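You operate a simulated robot arm through the tools that you are given. There is no shell and no other tool.

Carry out the task below with a simulated two-armed robot. There is one attempt and no reset: what you move stays moved.

TASK
Stop the white unit's free flow with the valve seat knob; test it.
Fine: effort about 2.8 mbar, within 0.1 on the display; input port closed, black switch on inhale, breathing knob at 1; the test must end OK.

It is judged by the outcome, as a careful person would: the job done as asked, and still so three seconds after it is handed in. It fails if anything else is knocked over, pushed out of place, dropped, spilled or broken.

THE ROBOT
Two 6-joint arms with fingered hands on one trunk that stands fixed in place. Base frame: the origin is at the foot of the trunk, x ahead of it, y to its left, z up. Readings come in mm, degrees, newtons and seconds.
The left shoulder is at [70, 192, 1344], the right one opposite. With the tool pointing down near the work surface each hand reaches from about 420 to 840 mm from the base axis, measured 20 degrees to its own side. Payload 4.7 kg a hand.
The tool frame of a hand sits at the grasp point between the pads (the TCP): z along the fingers, y along the line on which they close. The tips reach 36 mm beyond it. The gripper opens to 120 mm; its body begins 42 mm behind the TCP. The gripper is a hand of 5 fingers: y runs from the thumb to the fingers, the wrist lies at [-18, -113, -198] in the tool frame.
Orientation is that of the tool frame in the base frame, as [roll, pitch, yaw] about the fixed x, y, z axes, in that order (R = Rz(yaw) Ry(pitch) Rx(roll)). With the fingers straight down and the wrist toward the robot, the tool's x, y and z point along [0, 1, 0], [1, 0, 0] and [0, 0, -1] of the base frame.

THE INTERFACE
- The arms move only by the tool nudge_tool. It takes "left_commands", "right_commands" or both (then of equal length, played together; a hand with none holds still); each is one flat list of numbers, 6 for each row, row after row: the shift along the base's x, y, z in mm, then the turn, a rotation vector about the base's x, y, z in degrees. In form: [dx, dy, dz, ax, ay, az, dx, dy, dz, ax, ay, az, ...]. A call has 1 to 20 rows; each row is the pose to reach, as a shift and turn from the pose commanded when the call began. Each row takes 0.2 s and may step no farther than 50 mm and 8.6 degrees from the row before; otherwise, the whole call is refused. Where a pose cannot be reached the arm comes as near as it can. A force on the tool above 40 N (or 10 N above the force at the start of the call, whichever is more), or a blocked arm, ends the call early, and 0.2 s more pass. In this call time passes only in rows, and 0.2 s behind the last. The reply holds the time, the measured pose of the TCP, the force on the tool along the base axes, the opening and the grip force, in the units named above and with some noise, with the torque about the TCP (base axes, N m) and any sound that the robot's microphone picked up, and new pictures: "views" is both (left out), scene, wrist or none (wrist: the cameras of the hands that moved).
- Cameras (640 x 400 px; columns grow to the right, rows downward): "scene" is now at [132.3, 46.4, 1597.5]; the picture's right is [0.48, -0.88, 0.00], its down [-0.30, -0.16, -0.94] and it looks along [0.83, 0.45, -0.34] (base axes); focal length 243 px, centre (320, 200). "left" rides on the left gripper at [-73, -91, -143] in its tool frame; the picture's right is [-0.80, -0.28, 0.53], its down [0.53, -0.73, 0.42] and it looks along [0.27, 0.62, 0.74] (tool axes); focal length 234 px, centre (320, 200). "right" rides on the right gripper at [73, -91, -143] in its tool frame; the picture's right is [-0.80, 0.28, -0.53], its down [-0.53, -0.73, 0.42] and it looks along [-0.27, 0.62, 0.74] (tool axes); focal length 234 px, centre (320, 200). There is no depth. A picture from a camera that has moved, and an enlarged one, comes with that camera's place and axes in the base frame and with its lens.
- slide_trunk(by): slides the trunk up (or, below 0, down) by that many mm; the arms and the scene camera ride with it, the base frame stays. It gives what a move gives, with no picture.
- finger_targets(index, middle, ring, little, thumb_bend, thumb_turn, hand): sets how far each is bent, from 0 (flat) to 100 (curled in); at 30 the hand is open as for a grip, at 70 the pads meet at the TCP. One left out holds its place. A second passes; each finger stops where it meets its share of the squeeze, and holds until it gets a number again. It is the only way to open and close the hand. It gives what a move gives, with no picture; readings hold the bend of each and the force on index, middle, ring, little, thumb and palm. thumb_turn goes from beside the hand (0) to across from the fingers (100), as for a grip.
- head_to(pan, tilt): turns the head with the scene camera to pan (to the left, within 86 degrees either way) and tilt (down, from -29 to 69), counted from straight ahead of the robot. It gives what a move gives, and a new picture of the scene camera.
- inspect(camera, box): a new picture of the part [left, top, right, bottom] of that camera's present view, enlarged. No time passes.
- finish_job(): hands the job in; it is judged then, once.

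Places have to be worked out from the pictures, the camera data and where the tool is seen. Open the grippers and draw the arms clear of the work before you hand the job in, unless the task says otherwise.

The tools are called as name(argument=value, ...) on one line, values as JSON. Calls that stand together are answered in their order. nudge_tool: Moves the arms, as the interface text tells. Its arguments: {"type":"object","properties":{"left_commands":{"type":"array","items":{"type":"number"}},"right_commands":{"type":"array","items":{"type":"number"}},"views":{"type":"string","enum":["both","scene","wrist","none"]}},"required":[]} The other tools are called the same way: slide_trunk (by) moves the trunk up or down; finger_targets (index, middle, ring, little, thumb_bend, thumb_turn, hand) moves the fingers one by one; head_to (pan, tilt) turns the head that bears the scene camera; inspect (camera, box) takes an enlarged picture of a part of a camera's view; finish_job () hands the job in.

At the start:

```text
clock: 0.0
left_ee_pos: [453.1, 473.6, 1502.4]
left_orientation: [179.9, 0.1, 90.1]
left_wrist_force: [0.1, -0.5, 0.1]
left_ft_torque: [0.0, 0.02, -0.01]
left_gripper_width: 119.8
left_grip_force: 0.1
left_shape: jaw
left_bend: [30.0, 30.0, 30.0, 30.0, 30.0, 98.0]
left_finger forces: [0.1, 0.1, 0.1, 0.0, 0.0, 0.1]
right_ee_pos: [682.5, 121.9, 1601.4]
right_orientation: [-180.0, -0.1, 90.0]
right_wrist_force: [-0.1, -0.4, 0.0]
right_ft_torque: [0.01, -0.01, 0.01]
right_gripper_width: 119.8
right_grip_force: 0.0
right_shape: jaw
right_bend: [30.0, 30.0, 30.0, 30.0, 30.0, 98.0]
right_finger forces: [0.0, 0.0, 0.0, 0.1, 0.0, 0.0]
trunk travel left (down, up): [-821.0, 119.0]
head pan, tilt (commanded): [28.3, 19.6]
```

scene: 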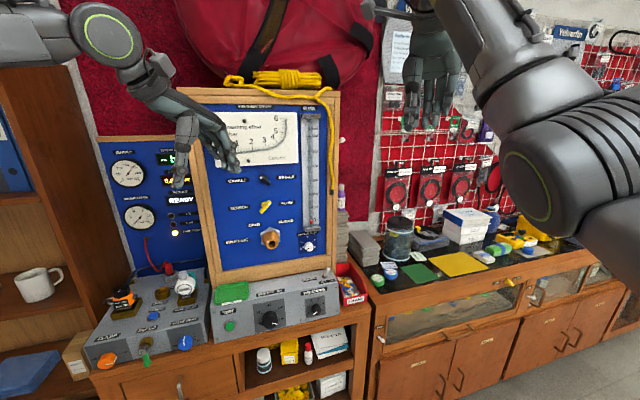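
right: 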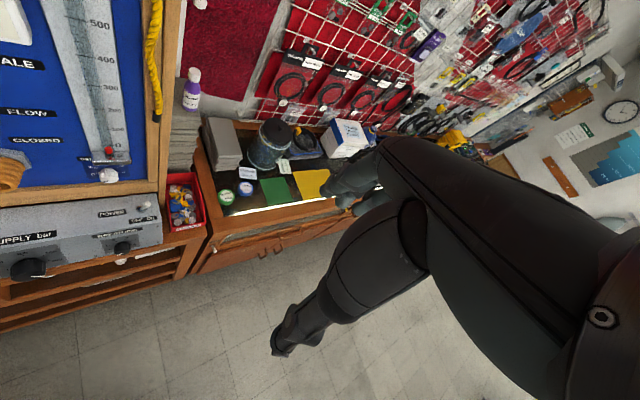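
left: 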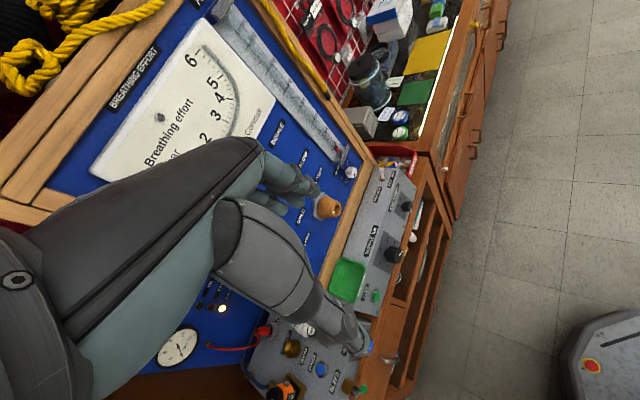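

I start by looking closely at the work area in the scene view: a test bench with blue panel, units on a grey box at lower left, and a control box with knobs.

inspect(camera="scene", box=[70, 250, 230, 370])

inspect(camera="scene", box=[180, 90, 350, 200])

inspect(camera="scene", box=[190, 165, 350, 275])

inspect(camera="scene", box=[200, 260, 350, 350])

inspect(camera="scene", box=[90, 130, 220, 280])

```text
3.33 times, centred on (150, 310) of scene
camera zoom: at [132.3, 46.4, 1597.5], right [0.48, -0.88, 0.0], down [-0.3, -0.16, -0.94], along [0.83, 0.45, -0.34], focal length 810 px, centre (887, -167)
```

zoom: 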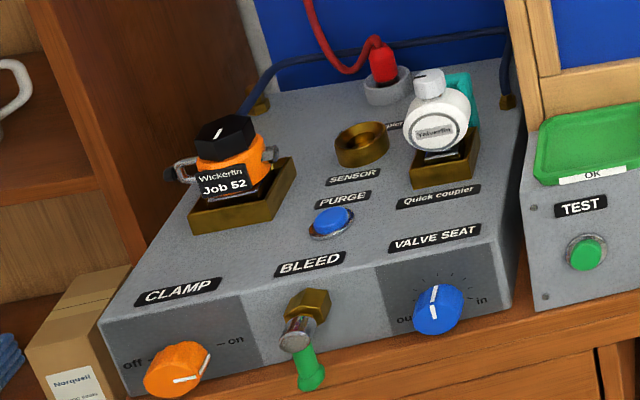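

```text
3.64 times, centred on (265, 145) of scene
camera zoom: at [132.3, 46.4, 1597.5], right [0.48, -0.88, 0.0], down [-0.3, -0.16, -0.94], along [0.83, 0.45, -0.34], focal length 883 px, centre (520, 400)
```

zoom: 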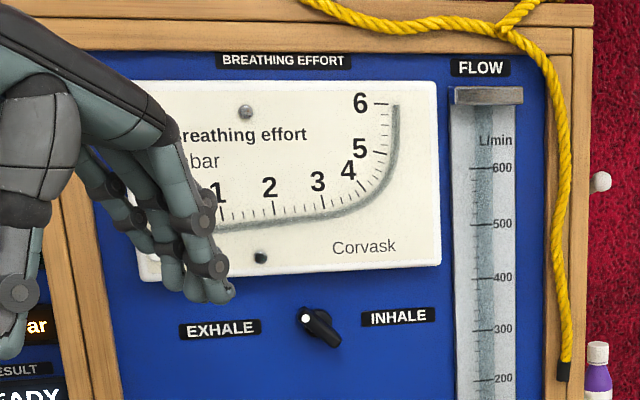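

```text
3.64 times, centred on (270, 220) of scene
camera zoom: at [132.3, 46.4, 1597.5], right [0.48, -0.88, 0.0], down [-0.3, -0.16, -0.94], along [0.83, 0.45, -0.34], focal length 883 px, centre (502, 127)
```

zoom: 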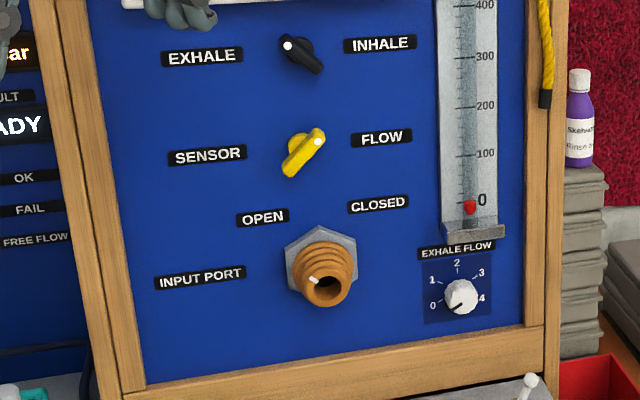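

```text
4.27 times, centred on (275, 305) of scene
camera zoom: at [132.3, 46.4, 1597.5], right [0.48, -0.88, 0.0], down [-0.3, -0.16, -0.94], along [0.83, 0.45, -0.34], focal length 1036 px, centre (512, -248)
```

zoom: 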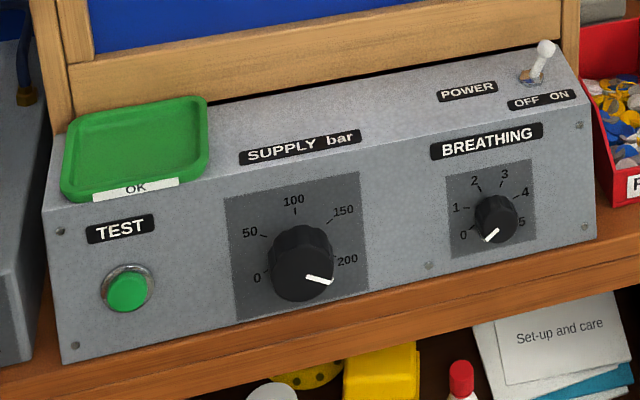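

```text
2.67 times, centred on (155, 205) of scene
camera zoom: at [132.3, 46.4, 1597.5], right [0.48, -0.88, 0.0], down [-0.3, -0.16, -0.94], along [0.83, 0.45, -0.34], focal length 648 px, centre (760, 187)
```

zoom: 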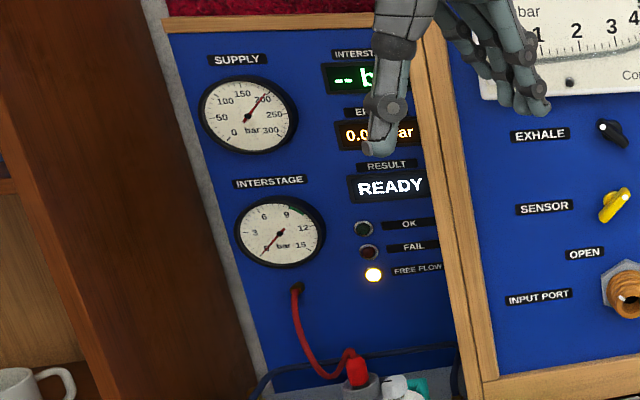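

The bench carries the blue Valve Seat knob, Test button, Breathing knob, black switch and the orange input port. I take more close-ups to read details (clamp knob, papers, switch marks) from the wrist cameras too.

inspect(camera="scene", box=[240, 325, 360, 400])

inspect(camera="left", box=[230, 130, 430, 260])

inspect(camera="left", box=[150, 280, 350, 400])

head_to(pan=40, tilt=35)

```text
5.33 times, centred on (300, 362) of scene
camera zoom: at [132.3, 46.4, 1597.5], right [0.48, -0.88, 0.0], down [-0.3, -0.16, -0.94], along [0.83, 0.45, -0.34], focal length 1295 px, centre (427, -667)
```

zoom: 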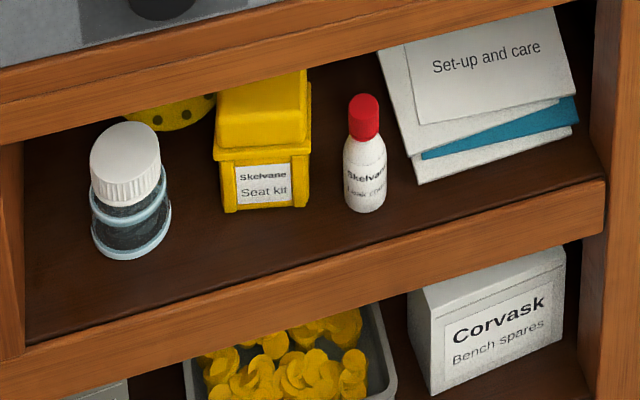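

```text
3.08 times, centred on (330, 195) of left
camera zoom: at [360.8, 402.8, 1645.3], right [-0.28, -0.8, -0.53], down [-0.73, 0.53, -0.43], along [0.62, 0.27, -0.74], focal length 720 px, centre (289, 215)
```

zoom: 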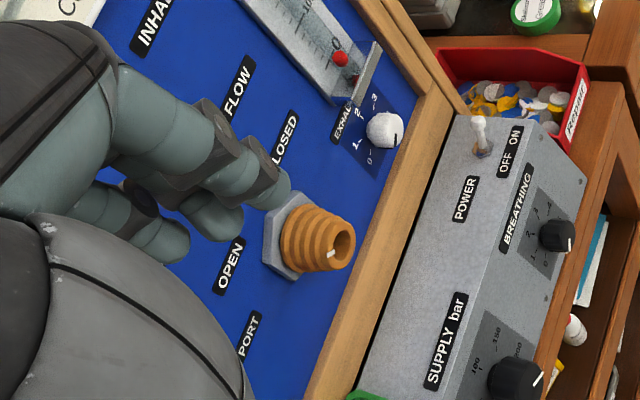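

```text
3.20 times, centred on (250, 340) of left
camera zoom: at [360.8, 402.8, 1645.3], right [-0.28, -0.8, -0.53], down [-0.73, 0.53, -0.43], along [0.62, 0.27, -0.74], focal length 749 px, centre (544, -248)
```

zoom: 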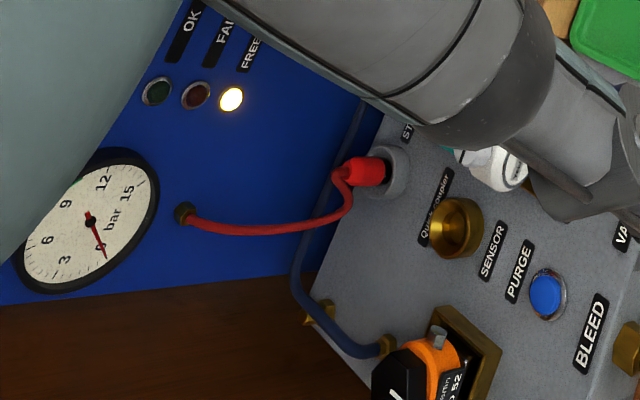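

```text
clock: 0.8
left_ee_pos: [452.8, 474.8, 1502.2]
left_orientation: [179.8, 0.1, 90.1]
left_wrist_force: [-0.3, 0.9, 0.6]
left_ft_torque: [-0.01, -0.01, 0.0]
left_gripper_width: 119.5
left_grip_force: 0.1
left_shape: jaw
left_bend: [30.0, 30.0, 30.0, 30.0, 30.0, 98.0]
left_finger forces: [0.0, 0.1, 0.0, 0.0, 0.0, 0.1]
right_ee_pos: [683.7, 122.2, 1600.0]
right_orientation: [-180.0, -0.1, 90.1]
right_wrist_force: [0.1, -0.9, -1.0]
right_ft_torque: [0.02, -0.05, 0.01]
right_gripper_width: 119.7
right_grip_force: 0.0
right_shape: jaw
right_bend: [30.0, 30.0, 30.0, 30.0, 30.0, 98.0]
right_finger forces: [0.0, 0.0, 0.1, 0.1, 0.0, 0.0]
trunk travel left (down, up): [-821.0, 119.0]
head pan, tilt (commanded): [40.0, 35.0]
camera scene: at [117.8, 58.7, 1573.0], right [0.64, -0.77, 0.0], down [-0.44, -0.37, -0.82], along [0.63, 0.53, -0.57], focal length 243 px, centre (320, 200)
```

scene: 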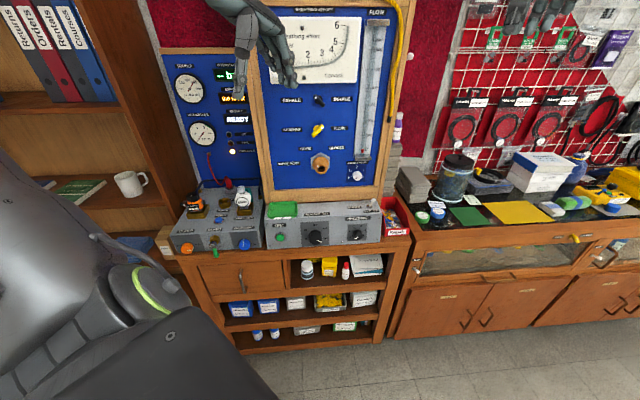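

The left hand hides part of the panel, so I retract it up and to the left, and then I will lower the trunk for a closer view.

nudge_tool(left_commands=[-20, 20, 30, 0, 0, 0, -40, 40, 60, 0, 0, 0, -60, 60, 90, 0, 0, 0, -80, 80, 120, 0, 0, 0, -100, 100, 150, 0, 0, 0, -120, 110, 180, 0, 0, 0], right_commands=[-30, -30, 0, 0, 0, 0, -60, -60, 0, 0, 0, 0, -90, -90, 0, 0, 0, 0, -120, -120, 0, 0, 0, 0, -150, -150, 0, 0, 0, 0, -180, -180, 0, 0, 0, 0], views="scene")

```text
clock: 2.2
left_ee_pos: [329.0, 582.9, 1684.3]
left_orientation: [179.8, -0.1, 90.0]
left_wrist_force: [0.6, 0.8, -1.1]
left_ft_torque: [0.03, 0.02, 0.02]
left_gripper_width: 119.4
left_grip_force: 0.0
left_shape: jaw
left_bend: [30.0, 30.0, 30.0, 30.0, 30.0, 98.0]
left_finger forces: [0.1, 0.0, 0.1, 0.0, 0.0, 0.0]
right_ee_pos: [660.1, 51.1, 1694.9]
right_orientation: [-180.0, 0.0, 90.0]
right_wrist_force: [-0.3, -0.2, 0.1]
right_ft_torque: [0.05, -0.02, 0.05]
right_gripper_width: 120.0
right_grip_force: 0.0
right_shape: jaw
right_bend: [30.0, 30.0, 30.0, 30.0, 30.0, 98.0]
right_finger forces: [0.0, 0.1, 0.0, 0.1, 0.0, 0.1]
right hand out of reach, approached as far as the arm can: row 1, 2, 3, 4, 5, 6
trunk travel left (down, up): [-821.0, 119.0]
head pan, tilt (commanded): [40.0, 35.0]
camera scene: at [116.0, 57.3, 1573.0], right [0.64, -0.77, 0.0], down [-0.44, -0.37, -0.82], along [0.63, 0.53, -0.57], focal length 243 px, centre (320, 200)
```

scene: 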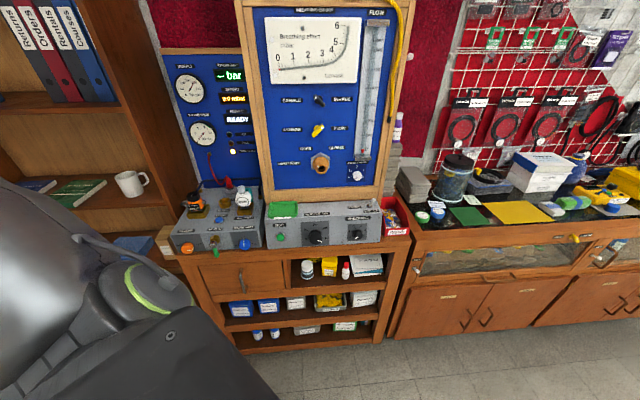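

The panel is now clear in the scene view, and both hands stay well away from it. I lower the trunk by 300 mm to bring the camera closer to the work height.

slide_trunk(by=-300)

head_to(pan=45, tilt=22)

```text
clock: 5.2
left_ee_pos: [333.4, 583.6, 1383.7]
left_orientation: [179.8, 0.0, 90.1]
left_wrist_force: [0.9, -0.2, 0.1]
left_ft_torque: [0.0, 0.04, -0.01]
left_gripper_width: 119.8
left_grip_force: 0.0
left_shape: jaw
left_bend: [30.0, 30.0, 30.0, 30.0, 30.0, 98.0]
left_finger forces: [0.1, 0.1, 0.0, 0.0, 0.0, 0.0]
right_ee_pos: [660.7, 51.5, 1394.4]
right_orientation: [180.0, 0.0, 90.1]
right_wrist_force: [0.0, -0.1, 0.0]
right_ft_torque: [0.0, 0.02, -0.02]
right_gripper_width: 119.6
right_grip_force: 0.0
right_shape: jaw
right_bend: [30.0, 30.0, 30.0, 30.0, 30.0, 98.0]
right_finger forces: [0.0, 0.0, 0.1, 0.0, 0.1, 0.0]
trunk travel left (down, up): [-521.0, 419.0]
head pan, tilt (commanded): [40.0, 35.0]
```

```text
clock: 5.9
left_ee_pos: [333.1, 583.2, 1381.8]
left_orientation: [179.8, 0.0, 90.1]
left_wrist_force: [0.4, -0.3, 0.3]
left_ft_torque: [0.02, 0.01, -0.02]
left_gripper_width: 119.7
left_grip_force: 0.0
left_shape: jaw
left_bend: [30.0, 30.0, 30.0, 30.0, 30.0, 98.0]
left_finger forces: [0.1, 0.0, 0.0, 0.1, 0.0, 0.0]
right_ee_pos: [660.8, 51.4, 1393.6]
right_orientation: [180.0, 0.0, 90.0]
right_wrist_force: [-0.4, -0.5, 0.3]
right_ft_torque: [0.0, 0.01, 0.02]
right_gripper_width: 119.5
right_grip_force: 0.0
right_shape: jaw
right_bend: [30.0, 30.0, 30.0, 30.0, 30.0, 98.0]
right_finger forces: [0.0, 0.1, 0.0, 0.0, 0.0, 0.0]
trunk travel left (down, up): [-521.0, 419.0]
head pan, tilt (commanded): [45.0, 22.0]
camera scene: at [115.9, 67.7, 1293.5], right [0.71, -0.71, 0.0], down [-0.27, -0.27, -0.93], along [0.66, 0.66, -0.38], focal length 243 px, centre (320, 200)
```

scene: 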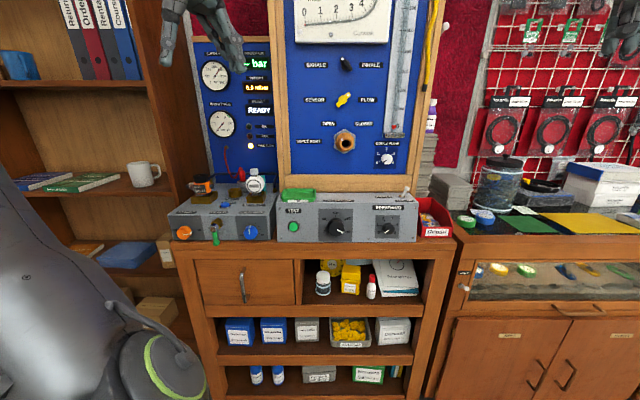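

The camera now looks nearly square at the bench; the displays and both fixtures are visible. I enlarge each part to read marks and labels.

inspect(camera="scene", box=[160, 160, 290, 250])

inspect(camera="scene", box=[190, 30, 290, 180])

inspect(camera="scene", box=[290, 45, 410, 175])

inspect(camera="scene", box=[270, 180, 430, 250])

inspect(camera="scene", box=[225, 150, 285, 210])

inspect(camera="scene", box=[310, 250, 430, 310])

```text
4.44 times, centred on (225, 205) of scene
camera zoom: at [115.9, 67.7, 1293.5], right [0.71, -0.71, 0.0], down [-0.27, -0.27, -0.93], along [0.66, 0.66, -0.38], focal length 1080 px, centre (742, 178)
```

zoom: 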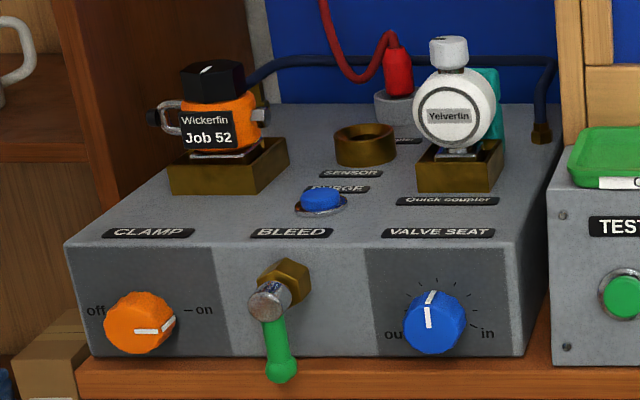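

```text
2.67 times, centred on (240, 105) of scene
camera zoom: at [115.9, 67.7, 1293.5], right [0.71, -0.71, 0.0], down [-0.27, -0.27, -0.93], along [0.66, 0.66, -0.38], focal length 648 px, centre (533, 453)
```

zoom: 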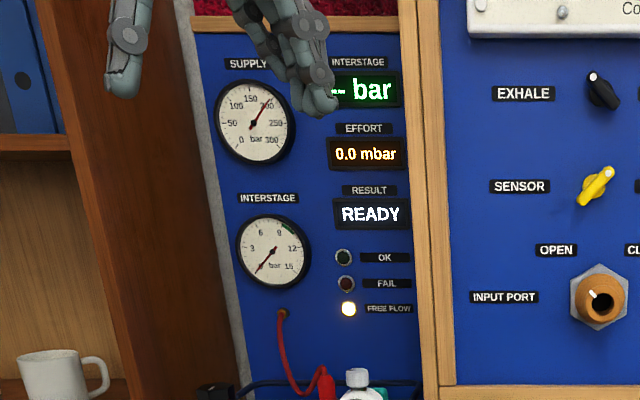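

```text
3.08 times, centred on (350, 110) of scene
camera zoom: at [115.9, 67.7, 1293.5], right [0.71, -0.71, 0.0], down [-0.27, -0.27, -0.93], along [0.66, 0.66, -0.38], focal length 747 px, centre (228, 477)
```

zoom: 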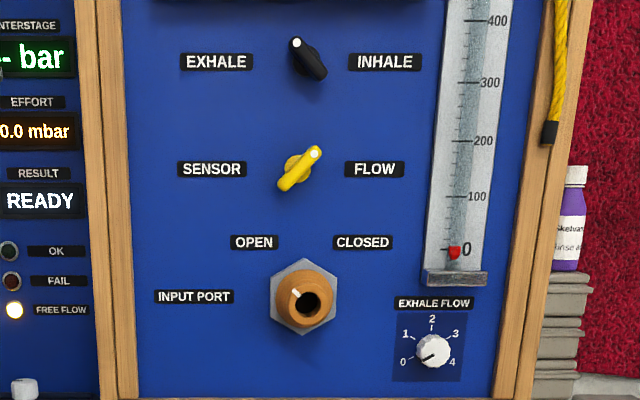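

```text
4.00 times, centred on (350, 215) of scene
camera zoom: at [115.9, 67.7, 1293.5], right [0.71, -0.71, 0.0], down [-0.27, -0.27, -0.93], along [0.66, 0.66, -0.38], focal length 972 px, centre (200, 140)
```

zoom: 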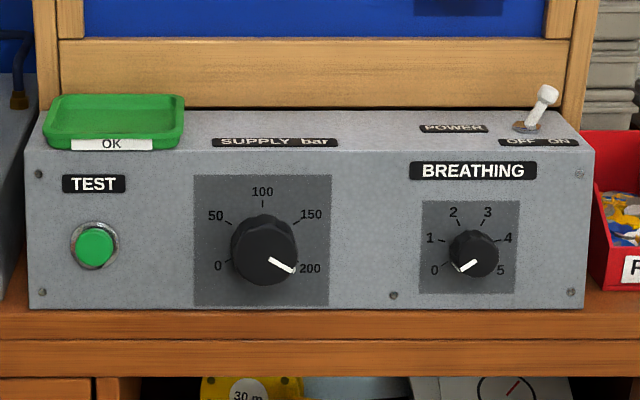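

```text
6.67 times, centred on (255, 180) of scene
camera zoom: at [115.9, 67.7, 1293.5], right [0.71, -0.71, 0.0], down [-0.27, -0.27, -0.93], along [0.66, 0.66, -0.38], focal length 1619 px, centre (753, 333)
```

zoom: 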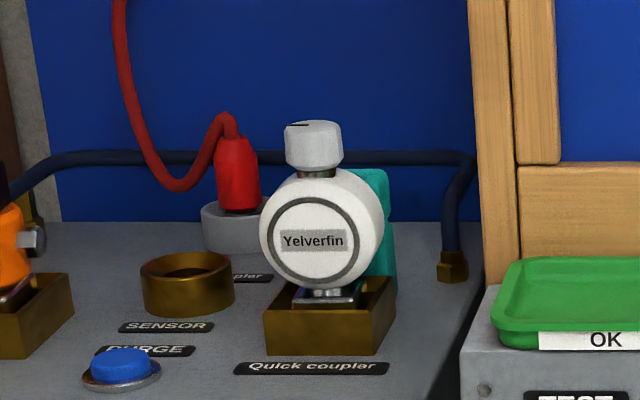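

```text
5.33 times, centred on (370, 280) of scene
camera zoom: at [115.9, 67.7, 1293.5], right [0.71, -0.71, 0.0], down [-0.27, -0.27, -0.93], along [0.66, 0.66, -0.38], focal length 1295 px, centre (53, -227)
```

zoom: 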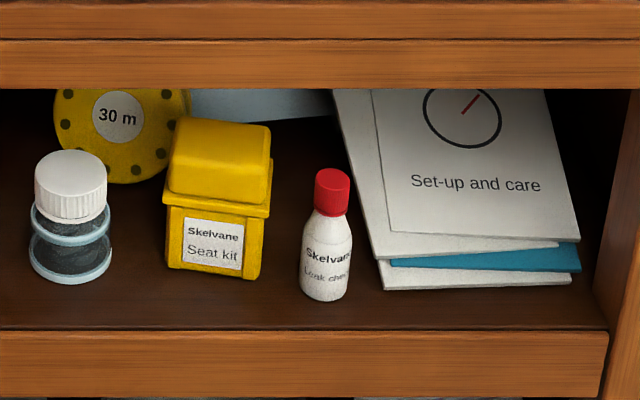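

I want a top-down close look at the left fixture (labels near the red plug and the white unit). I move the left hand so its wrist camera looks over that fixture from a safe height.

nudge_tool(left_commands=[-5, 10, -40, 0, 0, 0, -10, 20, -80, 0, 0, 0, -20, 30, -120, 0, 0, 0, -25, 40, -160, 0, 0, 0, -30, 50, -200, 0, 0, 0, -33, 57, -225, 0, 0, 0], views="both")

inspect(camera="left", box=[160, 60, 480, 260])

```text
clock: 7.3
left_ee_pos: [340.7, 604.9, 1315.0]
left_orientation: [179.8, -0.2, 90.0]
left_wrist_force: [0.2, -0.9, 0.5]
left_ft_torque: [-0.03, 0.02, -0.04]
left_gripper_width: 119.7
left_grip_force: 0.0
left_shape: jaw
left_bend: [30.0, 30.0, 30.0, 30.0, 30.0, 98.0]
left_finger forces: [0.1, 0.0, 0.1, 0.1, 0.1, 0.1]
left hand out of reach, approached as far as the arm can: row 2, 3, 4, 5, 6
right_ee_pos: [659.9, 50.1, 1394.3]
right_orientation: [-180.0, 0.0, 90.0]
right_wrist_force: [0.0, 1.4, 0.4]
right_ft_torque: [0.02, -0.01, 0.01]
right_gripper_width: 119.6
right_grip_force: 0.0
right_shape: jaw
right_bend: [30.0, 30.0, 30.0, 30.0, 30.0, 98.0]
right_finger forces: [0.1, 0.1, 0.0, 0.0, 0.0, 0.0]
trunk travel left (down, up): [-521.0, 419.0]
head pan, tilt (commanded): [45.0, 22.0]
camera scene: at [115.4, 67.4, 1293.6], right [0.71, -0.71, 0.0], down [-0.26, -0.26, -0.93], along [0.66, 0.66, -0.37], focal length 243 px, centre (320, 200)
camera left: at [249.8, 533.4, 1457.7], right [-0.28, -0.8, -0.53], down [-0.73, 0.53, -0.43], along [0.62, 0.27, -0.74], focal length 234 px, centre (320, 200)
```

scene: 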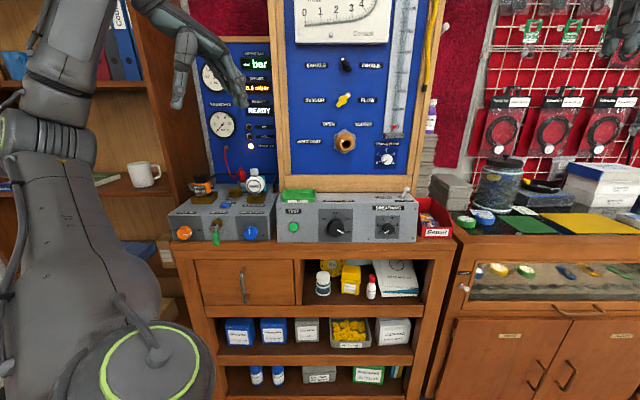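
left: 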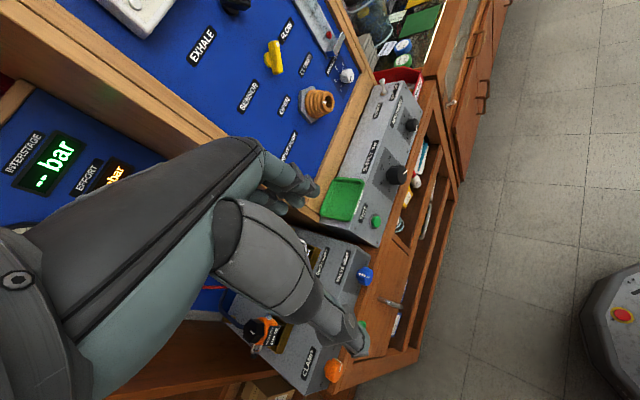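

```text
2.00 times, centred on (320, 160) of left
camera zoom: at [249.8, 533.4, 1457.7], right [-0.28, -0.8, -0.53], down [-0.73, 0.53, -0.43], along [0.62, 0.27, -0.74], focal length 468 px, centre (320, 280)
```

zoom: 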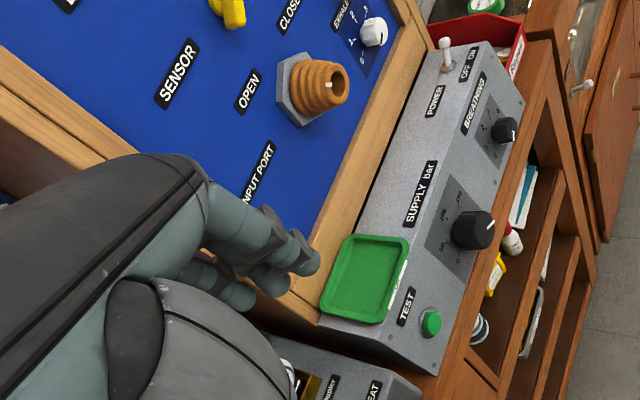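

The hand blocks its own camera view at this yaw. I turn it 45° about vertical so it faces the bench squarely and shift it to see the left fixture.

nudge_tool(left_commands=[5, 0, 0, 0, 0, 8, 10, 0, 0, 0, 0, 16, 20, 0, 0, 0, 0, 24, 30, 0, 0, 0, 0, 32, 40, 0, 0, 0, 0, 40, 50, 0, 0, 0, 0, 45], views="wrist")

```text
clock: 8.7
left_ee_pos: [393.7, 605.5, 1312.6]
left_orientation: [179.8, -0.1, 135.3]
left_wrist_force: [0.1, -0.4, -0.7]
left_ft_torque: [0.0, 0.0, -0.01]
left_gripper_width: 119.8
left_grip_force: 0.1
left_shape: jaw
left_bend: [30.0, 30.0, 30.0, 30.0, 30.0, 98.0]
left_finger forces: [0.1, 0.1, 0.1, 0.1, 0.0, 0.0]
right_ee_pos: [661.4, 50.5, 1394.2]
right_orientation: [-179.8, 0.0, 89.9]
right_wrist_force: [0.8, 0.4, 0.1]
right_ft_torque: [-0.01, 0.01, -0.02]
right_gripper_width: 119.9
right_grip_force: 0.0
right_shape: jaw
right_bend: [30.0, 30.0, 30.0, 30.0, 30.0, 98.0]
right_finger forces: [0.1, 0.0, 0.1, 0.0, 0.1, 0.0]
trunk travel left (down, up): [-521.0, 419.0]
head pan, tilt (commanded): [45.0, 22.0]
camera left: at [379.9, 489.3, 1455.5], right [0.37, -0.76, -0.53], down [-0.89, -0.14, -0.43], along [0.25, 0.63, -0.73], focal length 234 px, centre (320, 200)
```

left: 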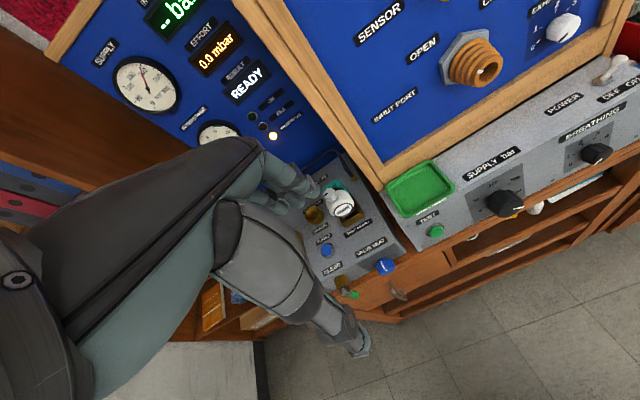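

With the yaw turned, the fixture shows up between the fingers. I try to lower the hand to get a closer look and to probe reachability.

nudge_tool(left_commands=[0, 0, -30, 0, 0, 0, 0, 0, -60, 0, 0, 0, 0, -5, -90, 0, 0, 0, 0, -10, -120, 0, 0, 0, 0, -15, -150, 0, 0, 0], views="wrist")

inspect(camera="left", box=[230, 120, 430, 300])

```text
clock: 9.9
left_ee_pos: [447.7, 556.2, 1139.5]
left_orientation: [179.9, 0.1, 134.8]
left_wrist_force: [2.4, -1.3, -2.1]
left_ft_torque: [0.08, 0.16, -0.02]
left_gripper_width: 119.8
left_grip_force: 0.1
left_shape: jaw
left_bend: [30.0, 30.0, 30.0, 30.0, 30.0, 97.0]
left_finger forces: [0.0, 0.0, 0.1, 0.0, 0.1, 0.1]
left hand out of reach, approached as far as the arm can: row 3, 4, 5
right_ee_pos: [665.0, 52.8, 1390.8]
right_orientation: [-179.7, 0.1, 90.0]
right_wrist_force: [2.4, 0.8, -1.8]
right_ft_torque: [-0.04, 0.23, 0.03]
right_gripper_width: 119.9
right_grip_force: 0.0
right_shape: jaw
right_bend: [30.0, 30.0, 30.0, 30.0, 30.0, 98.0]
right_finger forces: [0.1, 0.1, 0.0, 0.0, 0.0, 0.0]
trunk travel left (down, up): [-521.0, 419.0]
head pan, tilt (commanded): [45.0, 22.0]
camera left: at [432.9, 441.2, 1283.3], right [0.37, -0.77, -0.52], down [-0.89, -0.14, -0.43], along [0.25, 0.63, -0.74], focal length 234 px, centre (320, 200)
```

left: 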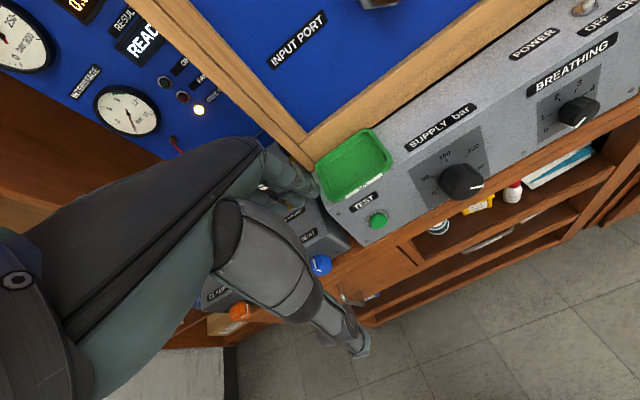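

```text
2.22 times, centred on (330, 210) of left
camera zoom: at [432.9, 441.2, 1283.3], right [0.37, -0.77, -0.52], down [-0.89, -0.14, -0.43], along [0.25, 0.63, -0.74], focal length 520 px, centre (298, 178)
```

zoom: 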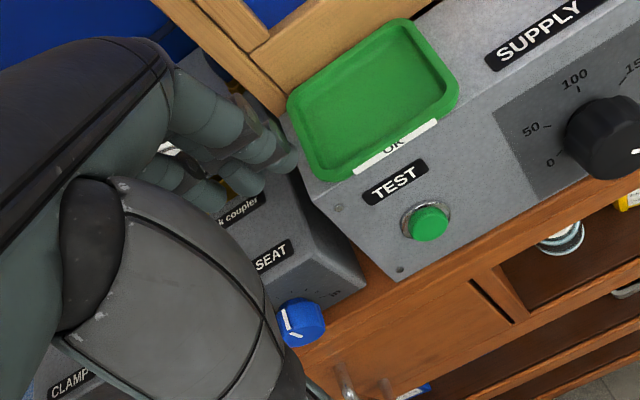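

The fixture is hidden right behind the fingers; I shift the hand left along the bench so it falls in the unobstructed right half of the wrist image.

nudge_tool(left_commands=[-25, 30, 20, 0, 0, 0, -50, 60, 40, 0, 0, 0, -75, 90, 60, 0, 0, 0, -100, 120, 60, 0, 0, 0, -110, 140, 60, 0, 0, 0], views="wrist")

inspect(camera="left", box=[240, 60, 480, 220])

```text
clock: 11.1
left_ee_pos: [408.7, 654.9, 1244.9]
left_orientation: [179.9, -0.1, 135.0]
left_wrist_force: [-0.8, -0.4, -0.7]
left_ft_torque: [-0.03, 0.04, -0.01]
left_gripper_width: 119.7
left_grip_force: 0.1
left_shape: jaw
left_bend: [30.0, 30.0, 30.0, 30.0, 30.0, 98.0]
left_finger forces: [0.0, 0.0, 0.1, 0.1, 0.0, 0.0]
left hand out of reach, approached as far as the arm can: row 1, 2, 3, 4, 5
right_ee_pos: [661.1, 52.2, 1394.1]
right_orientation: [-179.9, 0.1, 90.1]
right_wrist_force: [0.4, 0.0, 0.7]
right_ft_torque: [-0.01, 0.01, -0.03]
right_gripper_width: 119.4
right_grip_force: 0.0
right_shape: jaw
right_bend: [30.0, 30.0, 30.0, 30.0, 30.0, 98.0]
right_finger forces: [0.0, 0.0, 0.0, 0.1, 0.0, 0.1]
trunk travel left (down, up): [-521.0, 419.0]
head pan, tilt (commanded): [45.0, 22.0]
camera left: at [395.0, 539.3, 1388.3], right [0.37, -0.76, -0.53], down [-0.89, -0.14, -0.43], along [0.25, 0.63, -0.74], focal length 234 px, centre (320, 200)
```

left: 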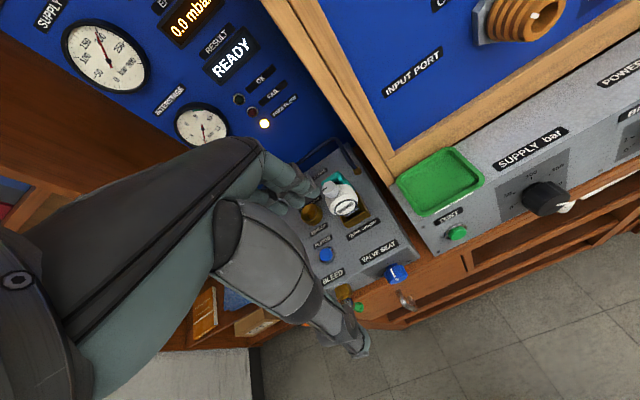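

```text
2.50 times, centred on (360, 140) of left
camera zoom: at [395.0, 539.3, 1388.3], right [0.37, -0.76, -0.53], down [-0.89, -0.14, -0.43], along [0.25, 0.63, -0.74], focal length 585 px, centre (220, 350)
```

zoom: 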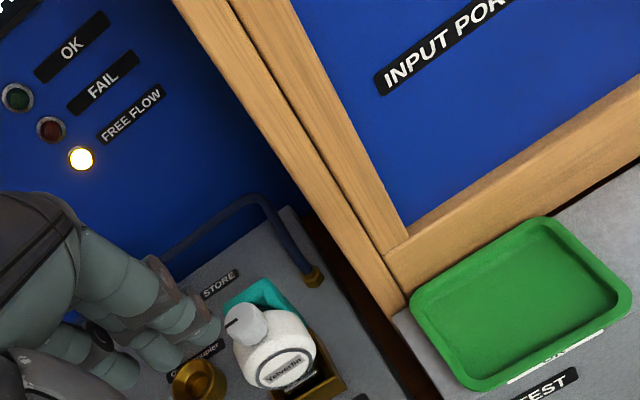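

The red plug's socket is labelled "STORE", so it is just parked; the displays read READY, 0.0 mbar, free-flow lamp on. I'll start with the upper panel (black switch), so I raise the trunk back by 300 mm.

slide_trunk(by=300)

nudge_tool(left_commands=[0, -20, 0, 0, 0, 0, 10, -40, -10, 5.3, -5.3, 0, 20, -60, -20, 10.6, -10.6, 0, 30, -80, -30, 15.9, -15.9, 0, 40, -100, -40, 21.2, -21.2, 0, 50, -120, -50, 26.5, -26.5, 0, 60, -140, -60, 31.8, -31.8, 0, 70, -160, -70, 37.1, -37.1, 0, 80, -180, -80, 42.4, -42.4, 0, 90, -200, -90, 47.7, -47.7, 0, 100, -210, -100, 53.0, -53.0, 0, 110, -220, -110, 58.3, -58.3, 0, 120, -230, -120, 63.6, -63.6, 0], views="both")

```text
clock: 14.1
left_ee_pos: [407.8, 653.2, 1546.2]
left_orientation: [179.8, 0.0, 135.1]
left_wrist_force: [1.0, 1.0, 0.0]
left_ft_torque: [0.0, -0.01, -0.06]
left_gripper_width: 120.0
left_grip_force: 0.1
left_shape: jaw
left_bend: [30.0, 30.0, 30.0, 30.0, 30.0, 98.0]
left_finger forces: [0.0, 0.0, 0.1, 0.1, 0.0, 0.0]
right_ee_pos: [662.0, 51.0, 1694.7]
right_orientation: [-179.9, 0.0, 90.0]
right_wrist_force: [0.2, -0.1, -0.4]
right_ft_torque: [0.0, 0.01, -0.01]
right_gripper_width: 119.8
right_grip_force: 0.0
right_shape: jaw
right_bend: [30.0, 30.0, 30.0, 30.0, 30.0, 98.0]
right_finger forces: [0.0, 0.0, 0.0, 0.1, 0.0, 0.0]
trunk travel left (down, up): [-821.0, 119.0]
head pan, tilt (commanded): [45.0, 22.0]
```

```text
clock: 16.9
left_ee_pos: [538.3, 424.4, 1425.5]
left_orientation: [89.6, -0.1, 135.3]
left_wrist_force: [0.6, -2.5, -0.6]
left_ft_torque: [0.04, -0.08, 0.13]
left_gripper_width: 120.1
left_grip_force: 0.0
left_shape: jaw
left_bend: [30.0, 30.0, 30.0, 30.0, 30.0, 98.0]
left_finger forces: [0.0, 0.1, 0.0, 0.1, 0.1, 0.1]
left hand out of reach, approached as far as the arm can: row 1, 2, 3, 4, 6, 7, 8, 9, 10, 11, 12, 13
right_ee_pos: [661.3, 49.4, 1695.1]
right_orientation: [-180.0, -0.1, 90.1]
right_wrist_force: [-0.8, 0.7, 0.0]
right_ft_torque: [0.04, -0.04, 0.03]
right_gripper_width: 120.0
right_grip_force: 0.0
right_shape: jaw
right_bend: [30.0, 30.0, 30.0, 30.0, 30.0, 98.0]
right_finger forces: [0.1, 0.0, 0.0, 0.0, 0.0, 0.0]
trunk travel left (down, up): [-821.0, 119.0]
head pan, tilt (commanded): [45.0, 22.0]
camera scene: at [115.6, 65.7, 1593.6], right [0.71, -0.71, 0.0], down [-0.26, -0.26, -0.93], along [0.66, 0.66, -0.37], focal length 243 px, centre (320, 200)
camera left: at [489.2, 272.3, 1333.1], right [0.94, -0.19, -0.28], down [-0.08, 0.68, -0.73], along [0.33, 0.71, 0.63], focal length 234 px, centre (320, 200)
```

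scene: 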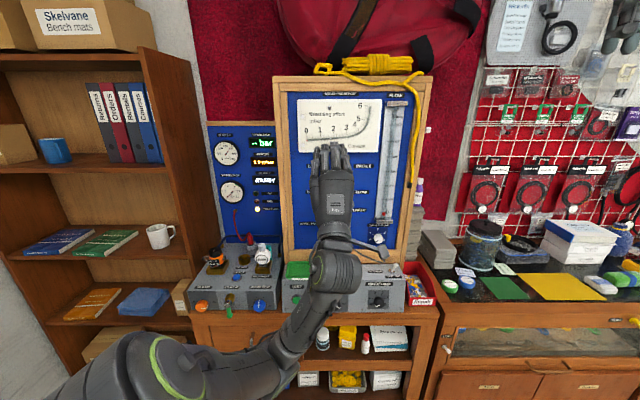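
left: 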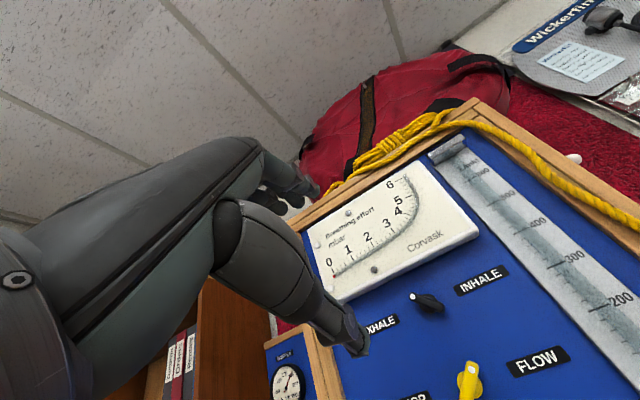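

The hand is now horizontal, facing the panel, with the black switch visible in the wrist view. Triangulation puts the switch near base (725, 569, 1392). I zoom in on it.

inspect(camera="left", box=[370, 250, 530, 350])

inspect(camera="scene", box=[280, 90, 420, 260])

```text
4.00 times, centred on (450, 300) of left
camera zoom: at [489.2, 272.3, 1333.1], right [0.94, -0.19, -0.28], down [-0.08, 0.68, -0.73], along [0.33, 0.71, 0.63], focal length 937 px, centre (-200, -200)
```

zoom: 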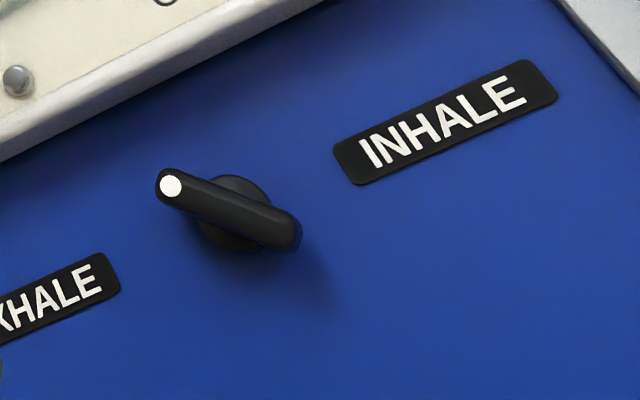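

```text
2.35 times, centred on (350, 175) of scene
camera zoom: at [115.6, 65.7, 1593.6], right [0.71, -0.71, 0.0], down [-0.26, -0.26, -0.93], along [0.66, 0.66, -0.37], focal length 572 px, centre (249, 259)
```

zoom: 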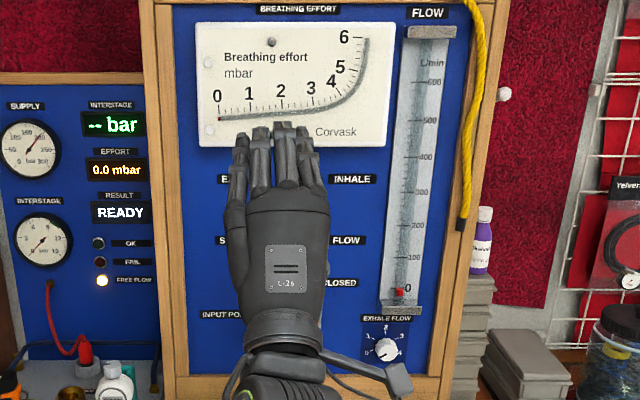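

The switch is a bar pointing at EXHALE (about 40° left of vertical); its dot end must go to the right to INHALE. I'll use a single index finger as a poker, so I curl the other fingers and look at the tip position.

finger_targets(hand="left", index=50, middle=100, ring=100, little=100, thumb_turn=0, thumb_bend=60)

inspect(camera="left", box=[0, 0, 640, 400])

inspect(camera="scene", box=[280, 90, 420, 260])

```text
clock: 17.9
left_ee_pos: [540.2, 426.3, 1423.6]
left_orientation: [89.8, 0.1, 135.0]
left_wrist_force: [-0.9, -1.2, 0.1]
left_ft_torque: [-0.01, -0.02, -0.05]
left_gripper_width: 127.0
left_grip_force: 0.1
left_shape: fingers
left_bend: [50.0, 100.0, 100.0, 100.0, 60.0, 0.0]
left_finger forces: [0.0, 0.1, 0.1, 0.0, 0.1, 0.0]
right_ee_pos: [662.4, 52.9, 1694.8]
right_orientation: [179.9, 0.0, 90.1]
right_wrist_force: [0.5, 0.3, -0.2]
right_ft_torque: [0.0, -0.01, 0.0]
right_gripper_width: 119.8
right_grip_force: 0.1
right_shape: jaw
right_bend: [30.0, 30.0, 30.0, 30.0, 30.0, 98.0]
right_finger forces: [0.1, 0.0, 0.1, 0.1, 0.0, 0.0]
trunk travel left (down, up): [-821.0, 119.0]
head pan, tilt (commanded): [45.0, 22.0]
```

```text
1.00 times, centred on (320, 200) of left (not enlarged: the box is as wide or as high as the picture)
camera zoom: at [489.7, 274.2, 1332.6], right [0.94, -0.19, -0.28], down [-0.08, 0.68, -0.73], along [0.33, 0.71, 0.62], focal length 234 px, centre (320, 200)
```

zoom: 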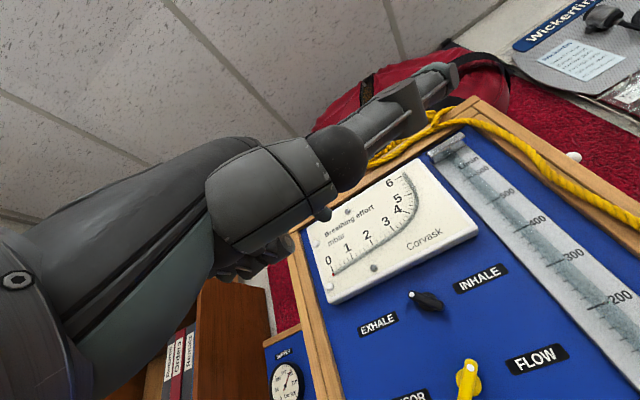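

```text
2.35 times, centred on (350, 175) of scene
camera zoom: at [116.1, 68.5, 1593.5], right [0.71, -0.71, 0.0], down [-0.27, -0.27, -0.93], along [0.66, 0.66, -0.38], focal length 572 px, centre (249, 259)
```

zoom: 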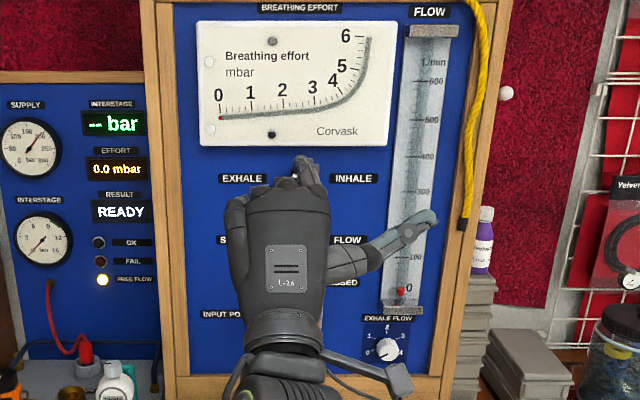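

The thumb now sticks out sideways toward the flow tube, which is risky. I fold it in across the palm instead and check again.

finger_targets(hand="left", thumb_turn=80, thumb_bend=80, index=50)

inspect(camera="left", box=[0, 0, 640, 400])

inspect(camera="scene", box=[300, 110, 400, 210])

```text
clock: 18.9
left_ee_pos: [538.8, 424.4, 1423.6]
left_orientation: [89.8, 0.1, 135.1]
left_wrist_force: [-0.8, -0.1, 0.7]
left_ft_torque: [-0.03, 0.01, 0.01]
left_gripper_width: 23.5
left_grip_force: 0.0
left_shape: fingers
left_bend: [50.0, 100.0, 100.0, 100.0, 80.0, 82.0]
left_finger forces: [0.0, 0.0, 0.0, 0.0, 0.1, 0.1]
right_ee_pos: [661.2, 51.7, 1695.0]
right_orientation: [180.0, -0.1, 90.0]
right_wrist_force: [-0.5, 0.4, 0.1]
right_ft_torque: [0.0, 0.0, -0.03]
right_gripper_width: 119.8
right_grip_force: 0.1
right_shape: jaw
right_bend: [30.0, 30.0, 30.0, 30.0, 30.0, 98.0]
right_finger forces: [0.1, 0.0, 0.0, 0.1, 0.0, 0.1]
trunk travel left (down, up): [-821.0, 119.0]
head pan, tilt (commanded): [45.0, 22.0]
```

```text
1.00 times, centred on (320, 200) of left (not enlarged: the box is as wide or as high as the picture)
camera zoom: at [489.6, 273.4, 1332.9], right [0.94, -0.19, -0.28], down [-0.08, 0.68, -0.73], along [0.33, 0.71, 0.62], focal length 234 px, centre (320, 200)
```

zoom: 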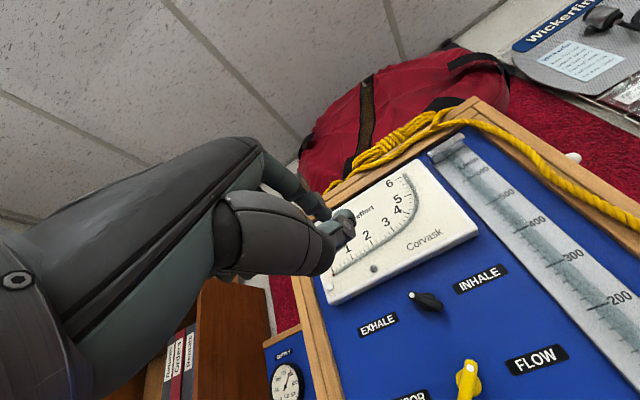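

```text
4.00 times, centred on (350, 160) of scene
camera zoom: at [116.0, 67.5, 1593.6], right [0.71, -0.71, 0.0], down [-0.27, -0.27, -0.93], along [0.66, 0.66, -0.37], focal length 972 px, centre (200, 360)
```

zoom: 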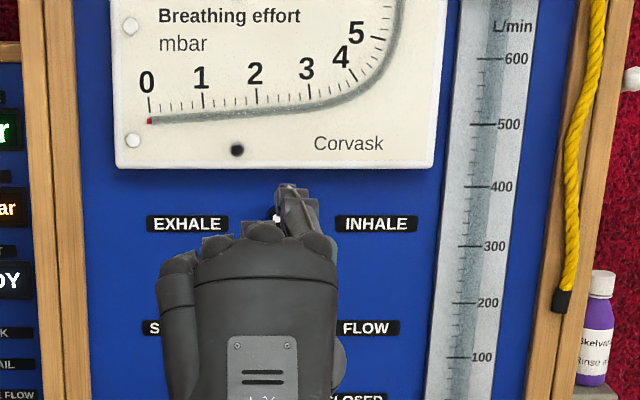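

The index tip is about 35 mm ahead and 44 mm above the TCP, but the thumb tip is just as far forward. I curl the thumb fully so that only the index protrudes.

finger_targets(hand="left", thumb_turn=100, thumb_bend=100, index=45)

inspect(camera="left", box=[160, 100, 480, 300])

inspect(camera="scene", box=[300, 110, 400, 210])

```text
clock: 19.9
left_ee_pos: [538.9, 426.2, 1423.8]
left_orientation: [89.8, 0.1, 135.1]
left_wrist_force: [-0.3, -0.8, -0.2]
left_ft_torque: [0.0, 0.01, -0.01]
left_gripper_width: 24.4
left_grip_force: 0.1
left_shape: fingers
left_bend: [40.0, 100.0, 100.0, 100.0, 94.0, 100.0]
left_finger forces: [0.1, 0.0, 0.0, 0.1, 0.0, 0.0]
right_ee_pos: [661.4, 51.2, 1694.2]
right_orientation: [179.9, 0.1, 90.1]
right_wrist_force: [-1.0, -0.1, 0.4]
right_ft_torque: [0.01, 0.0, 0.03]
right_gripper_width: 119.9
right_grip_force: 0.1
right_shape: jaw
right_bend: [30.0, 30.0, 30.0, 30.0, 30.0, 98.0]
right_finger forces: [0.0, 0.0, 0.1, 0.0, 0.1, 0.0]
trunk travel left (down, up): [-821.0, 119.0]
head pan, tilt (commanded): [45.0, 22.0]
```

```text
2.00 times, centred on (320, 200) of left
camera zoom: at [489.6, 273.5, 1332.8], right [0.94, -0.19, -0.28], down [-0.08, 0.68, -0.73], along [0.33, 0.71, 0.62], focal length 468 px, centre (320, 200)
```

zoom: 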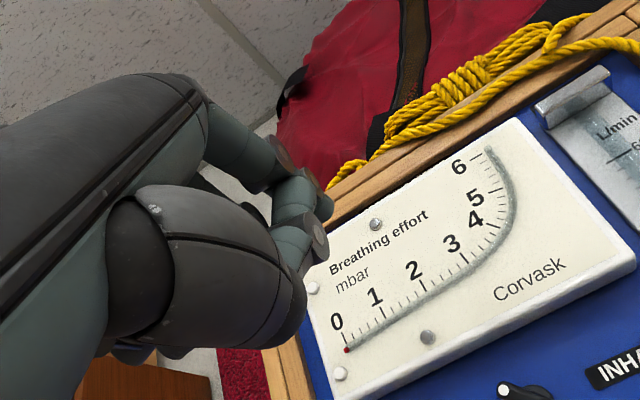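

```text
4.00 times, centred on (350, 160) of scene
camera zoom: at [116.0, 67.6, 1593.6], right [0.71, -0.71, 0.0], down [-0.27, -0.27, -0.93], along [0.66, 0.66, -0.37], focal length 972 px, centre (200, 360)
```

zoom: 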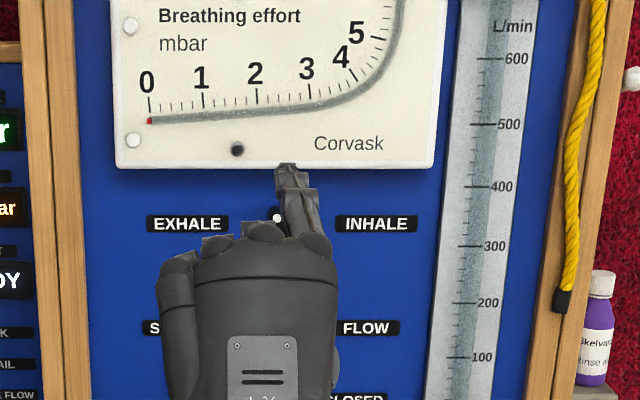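

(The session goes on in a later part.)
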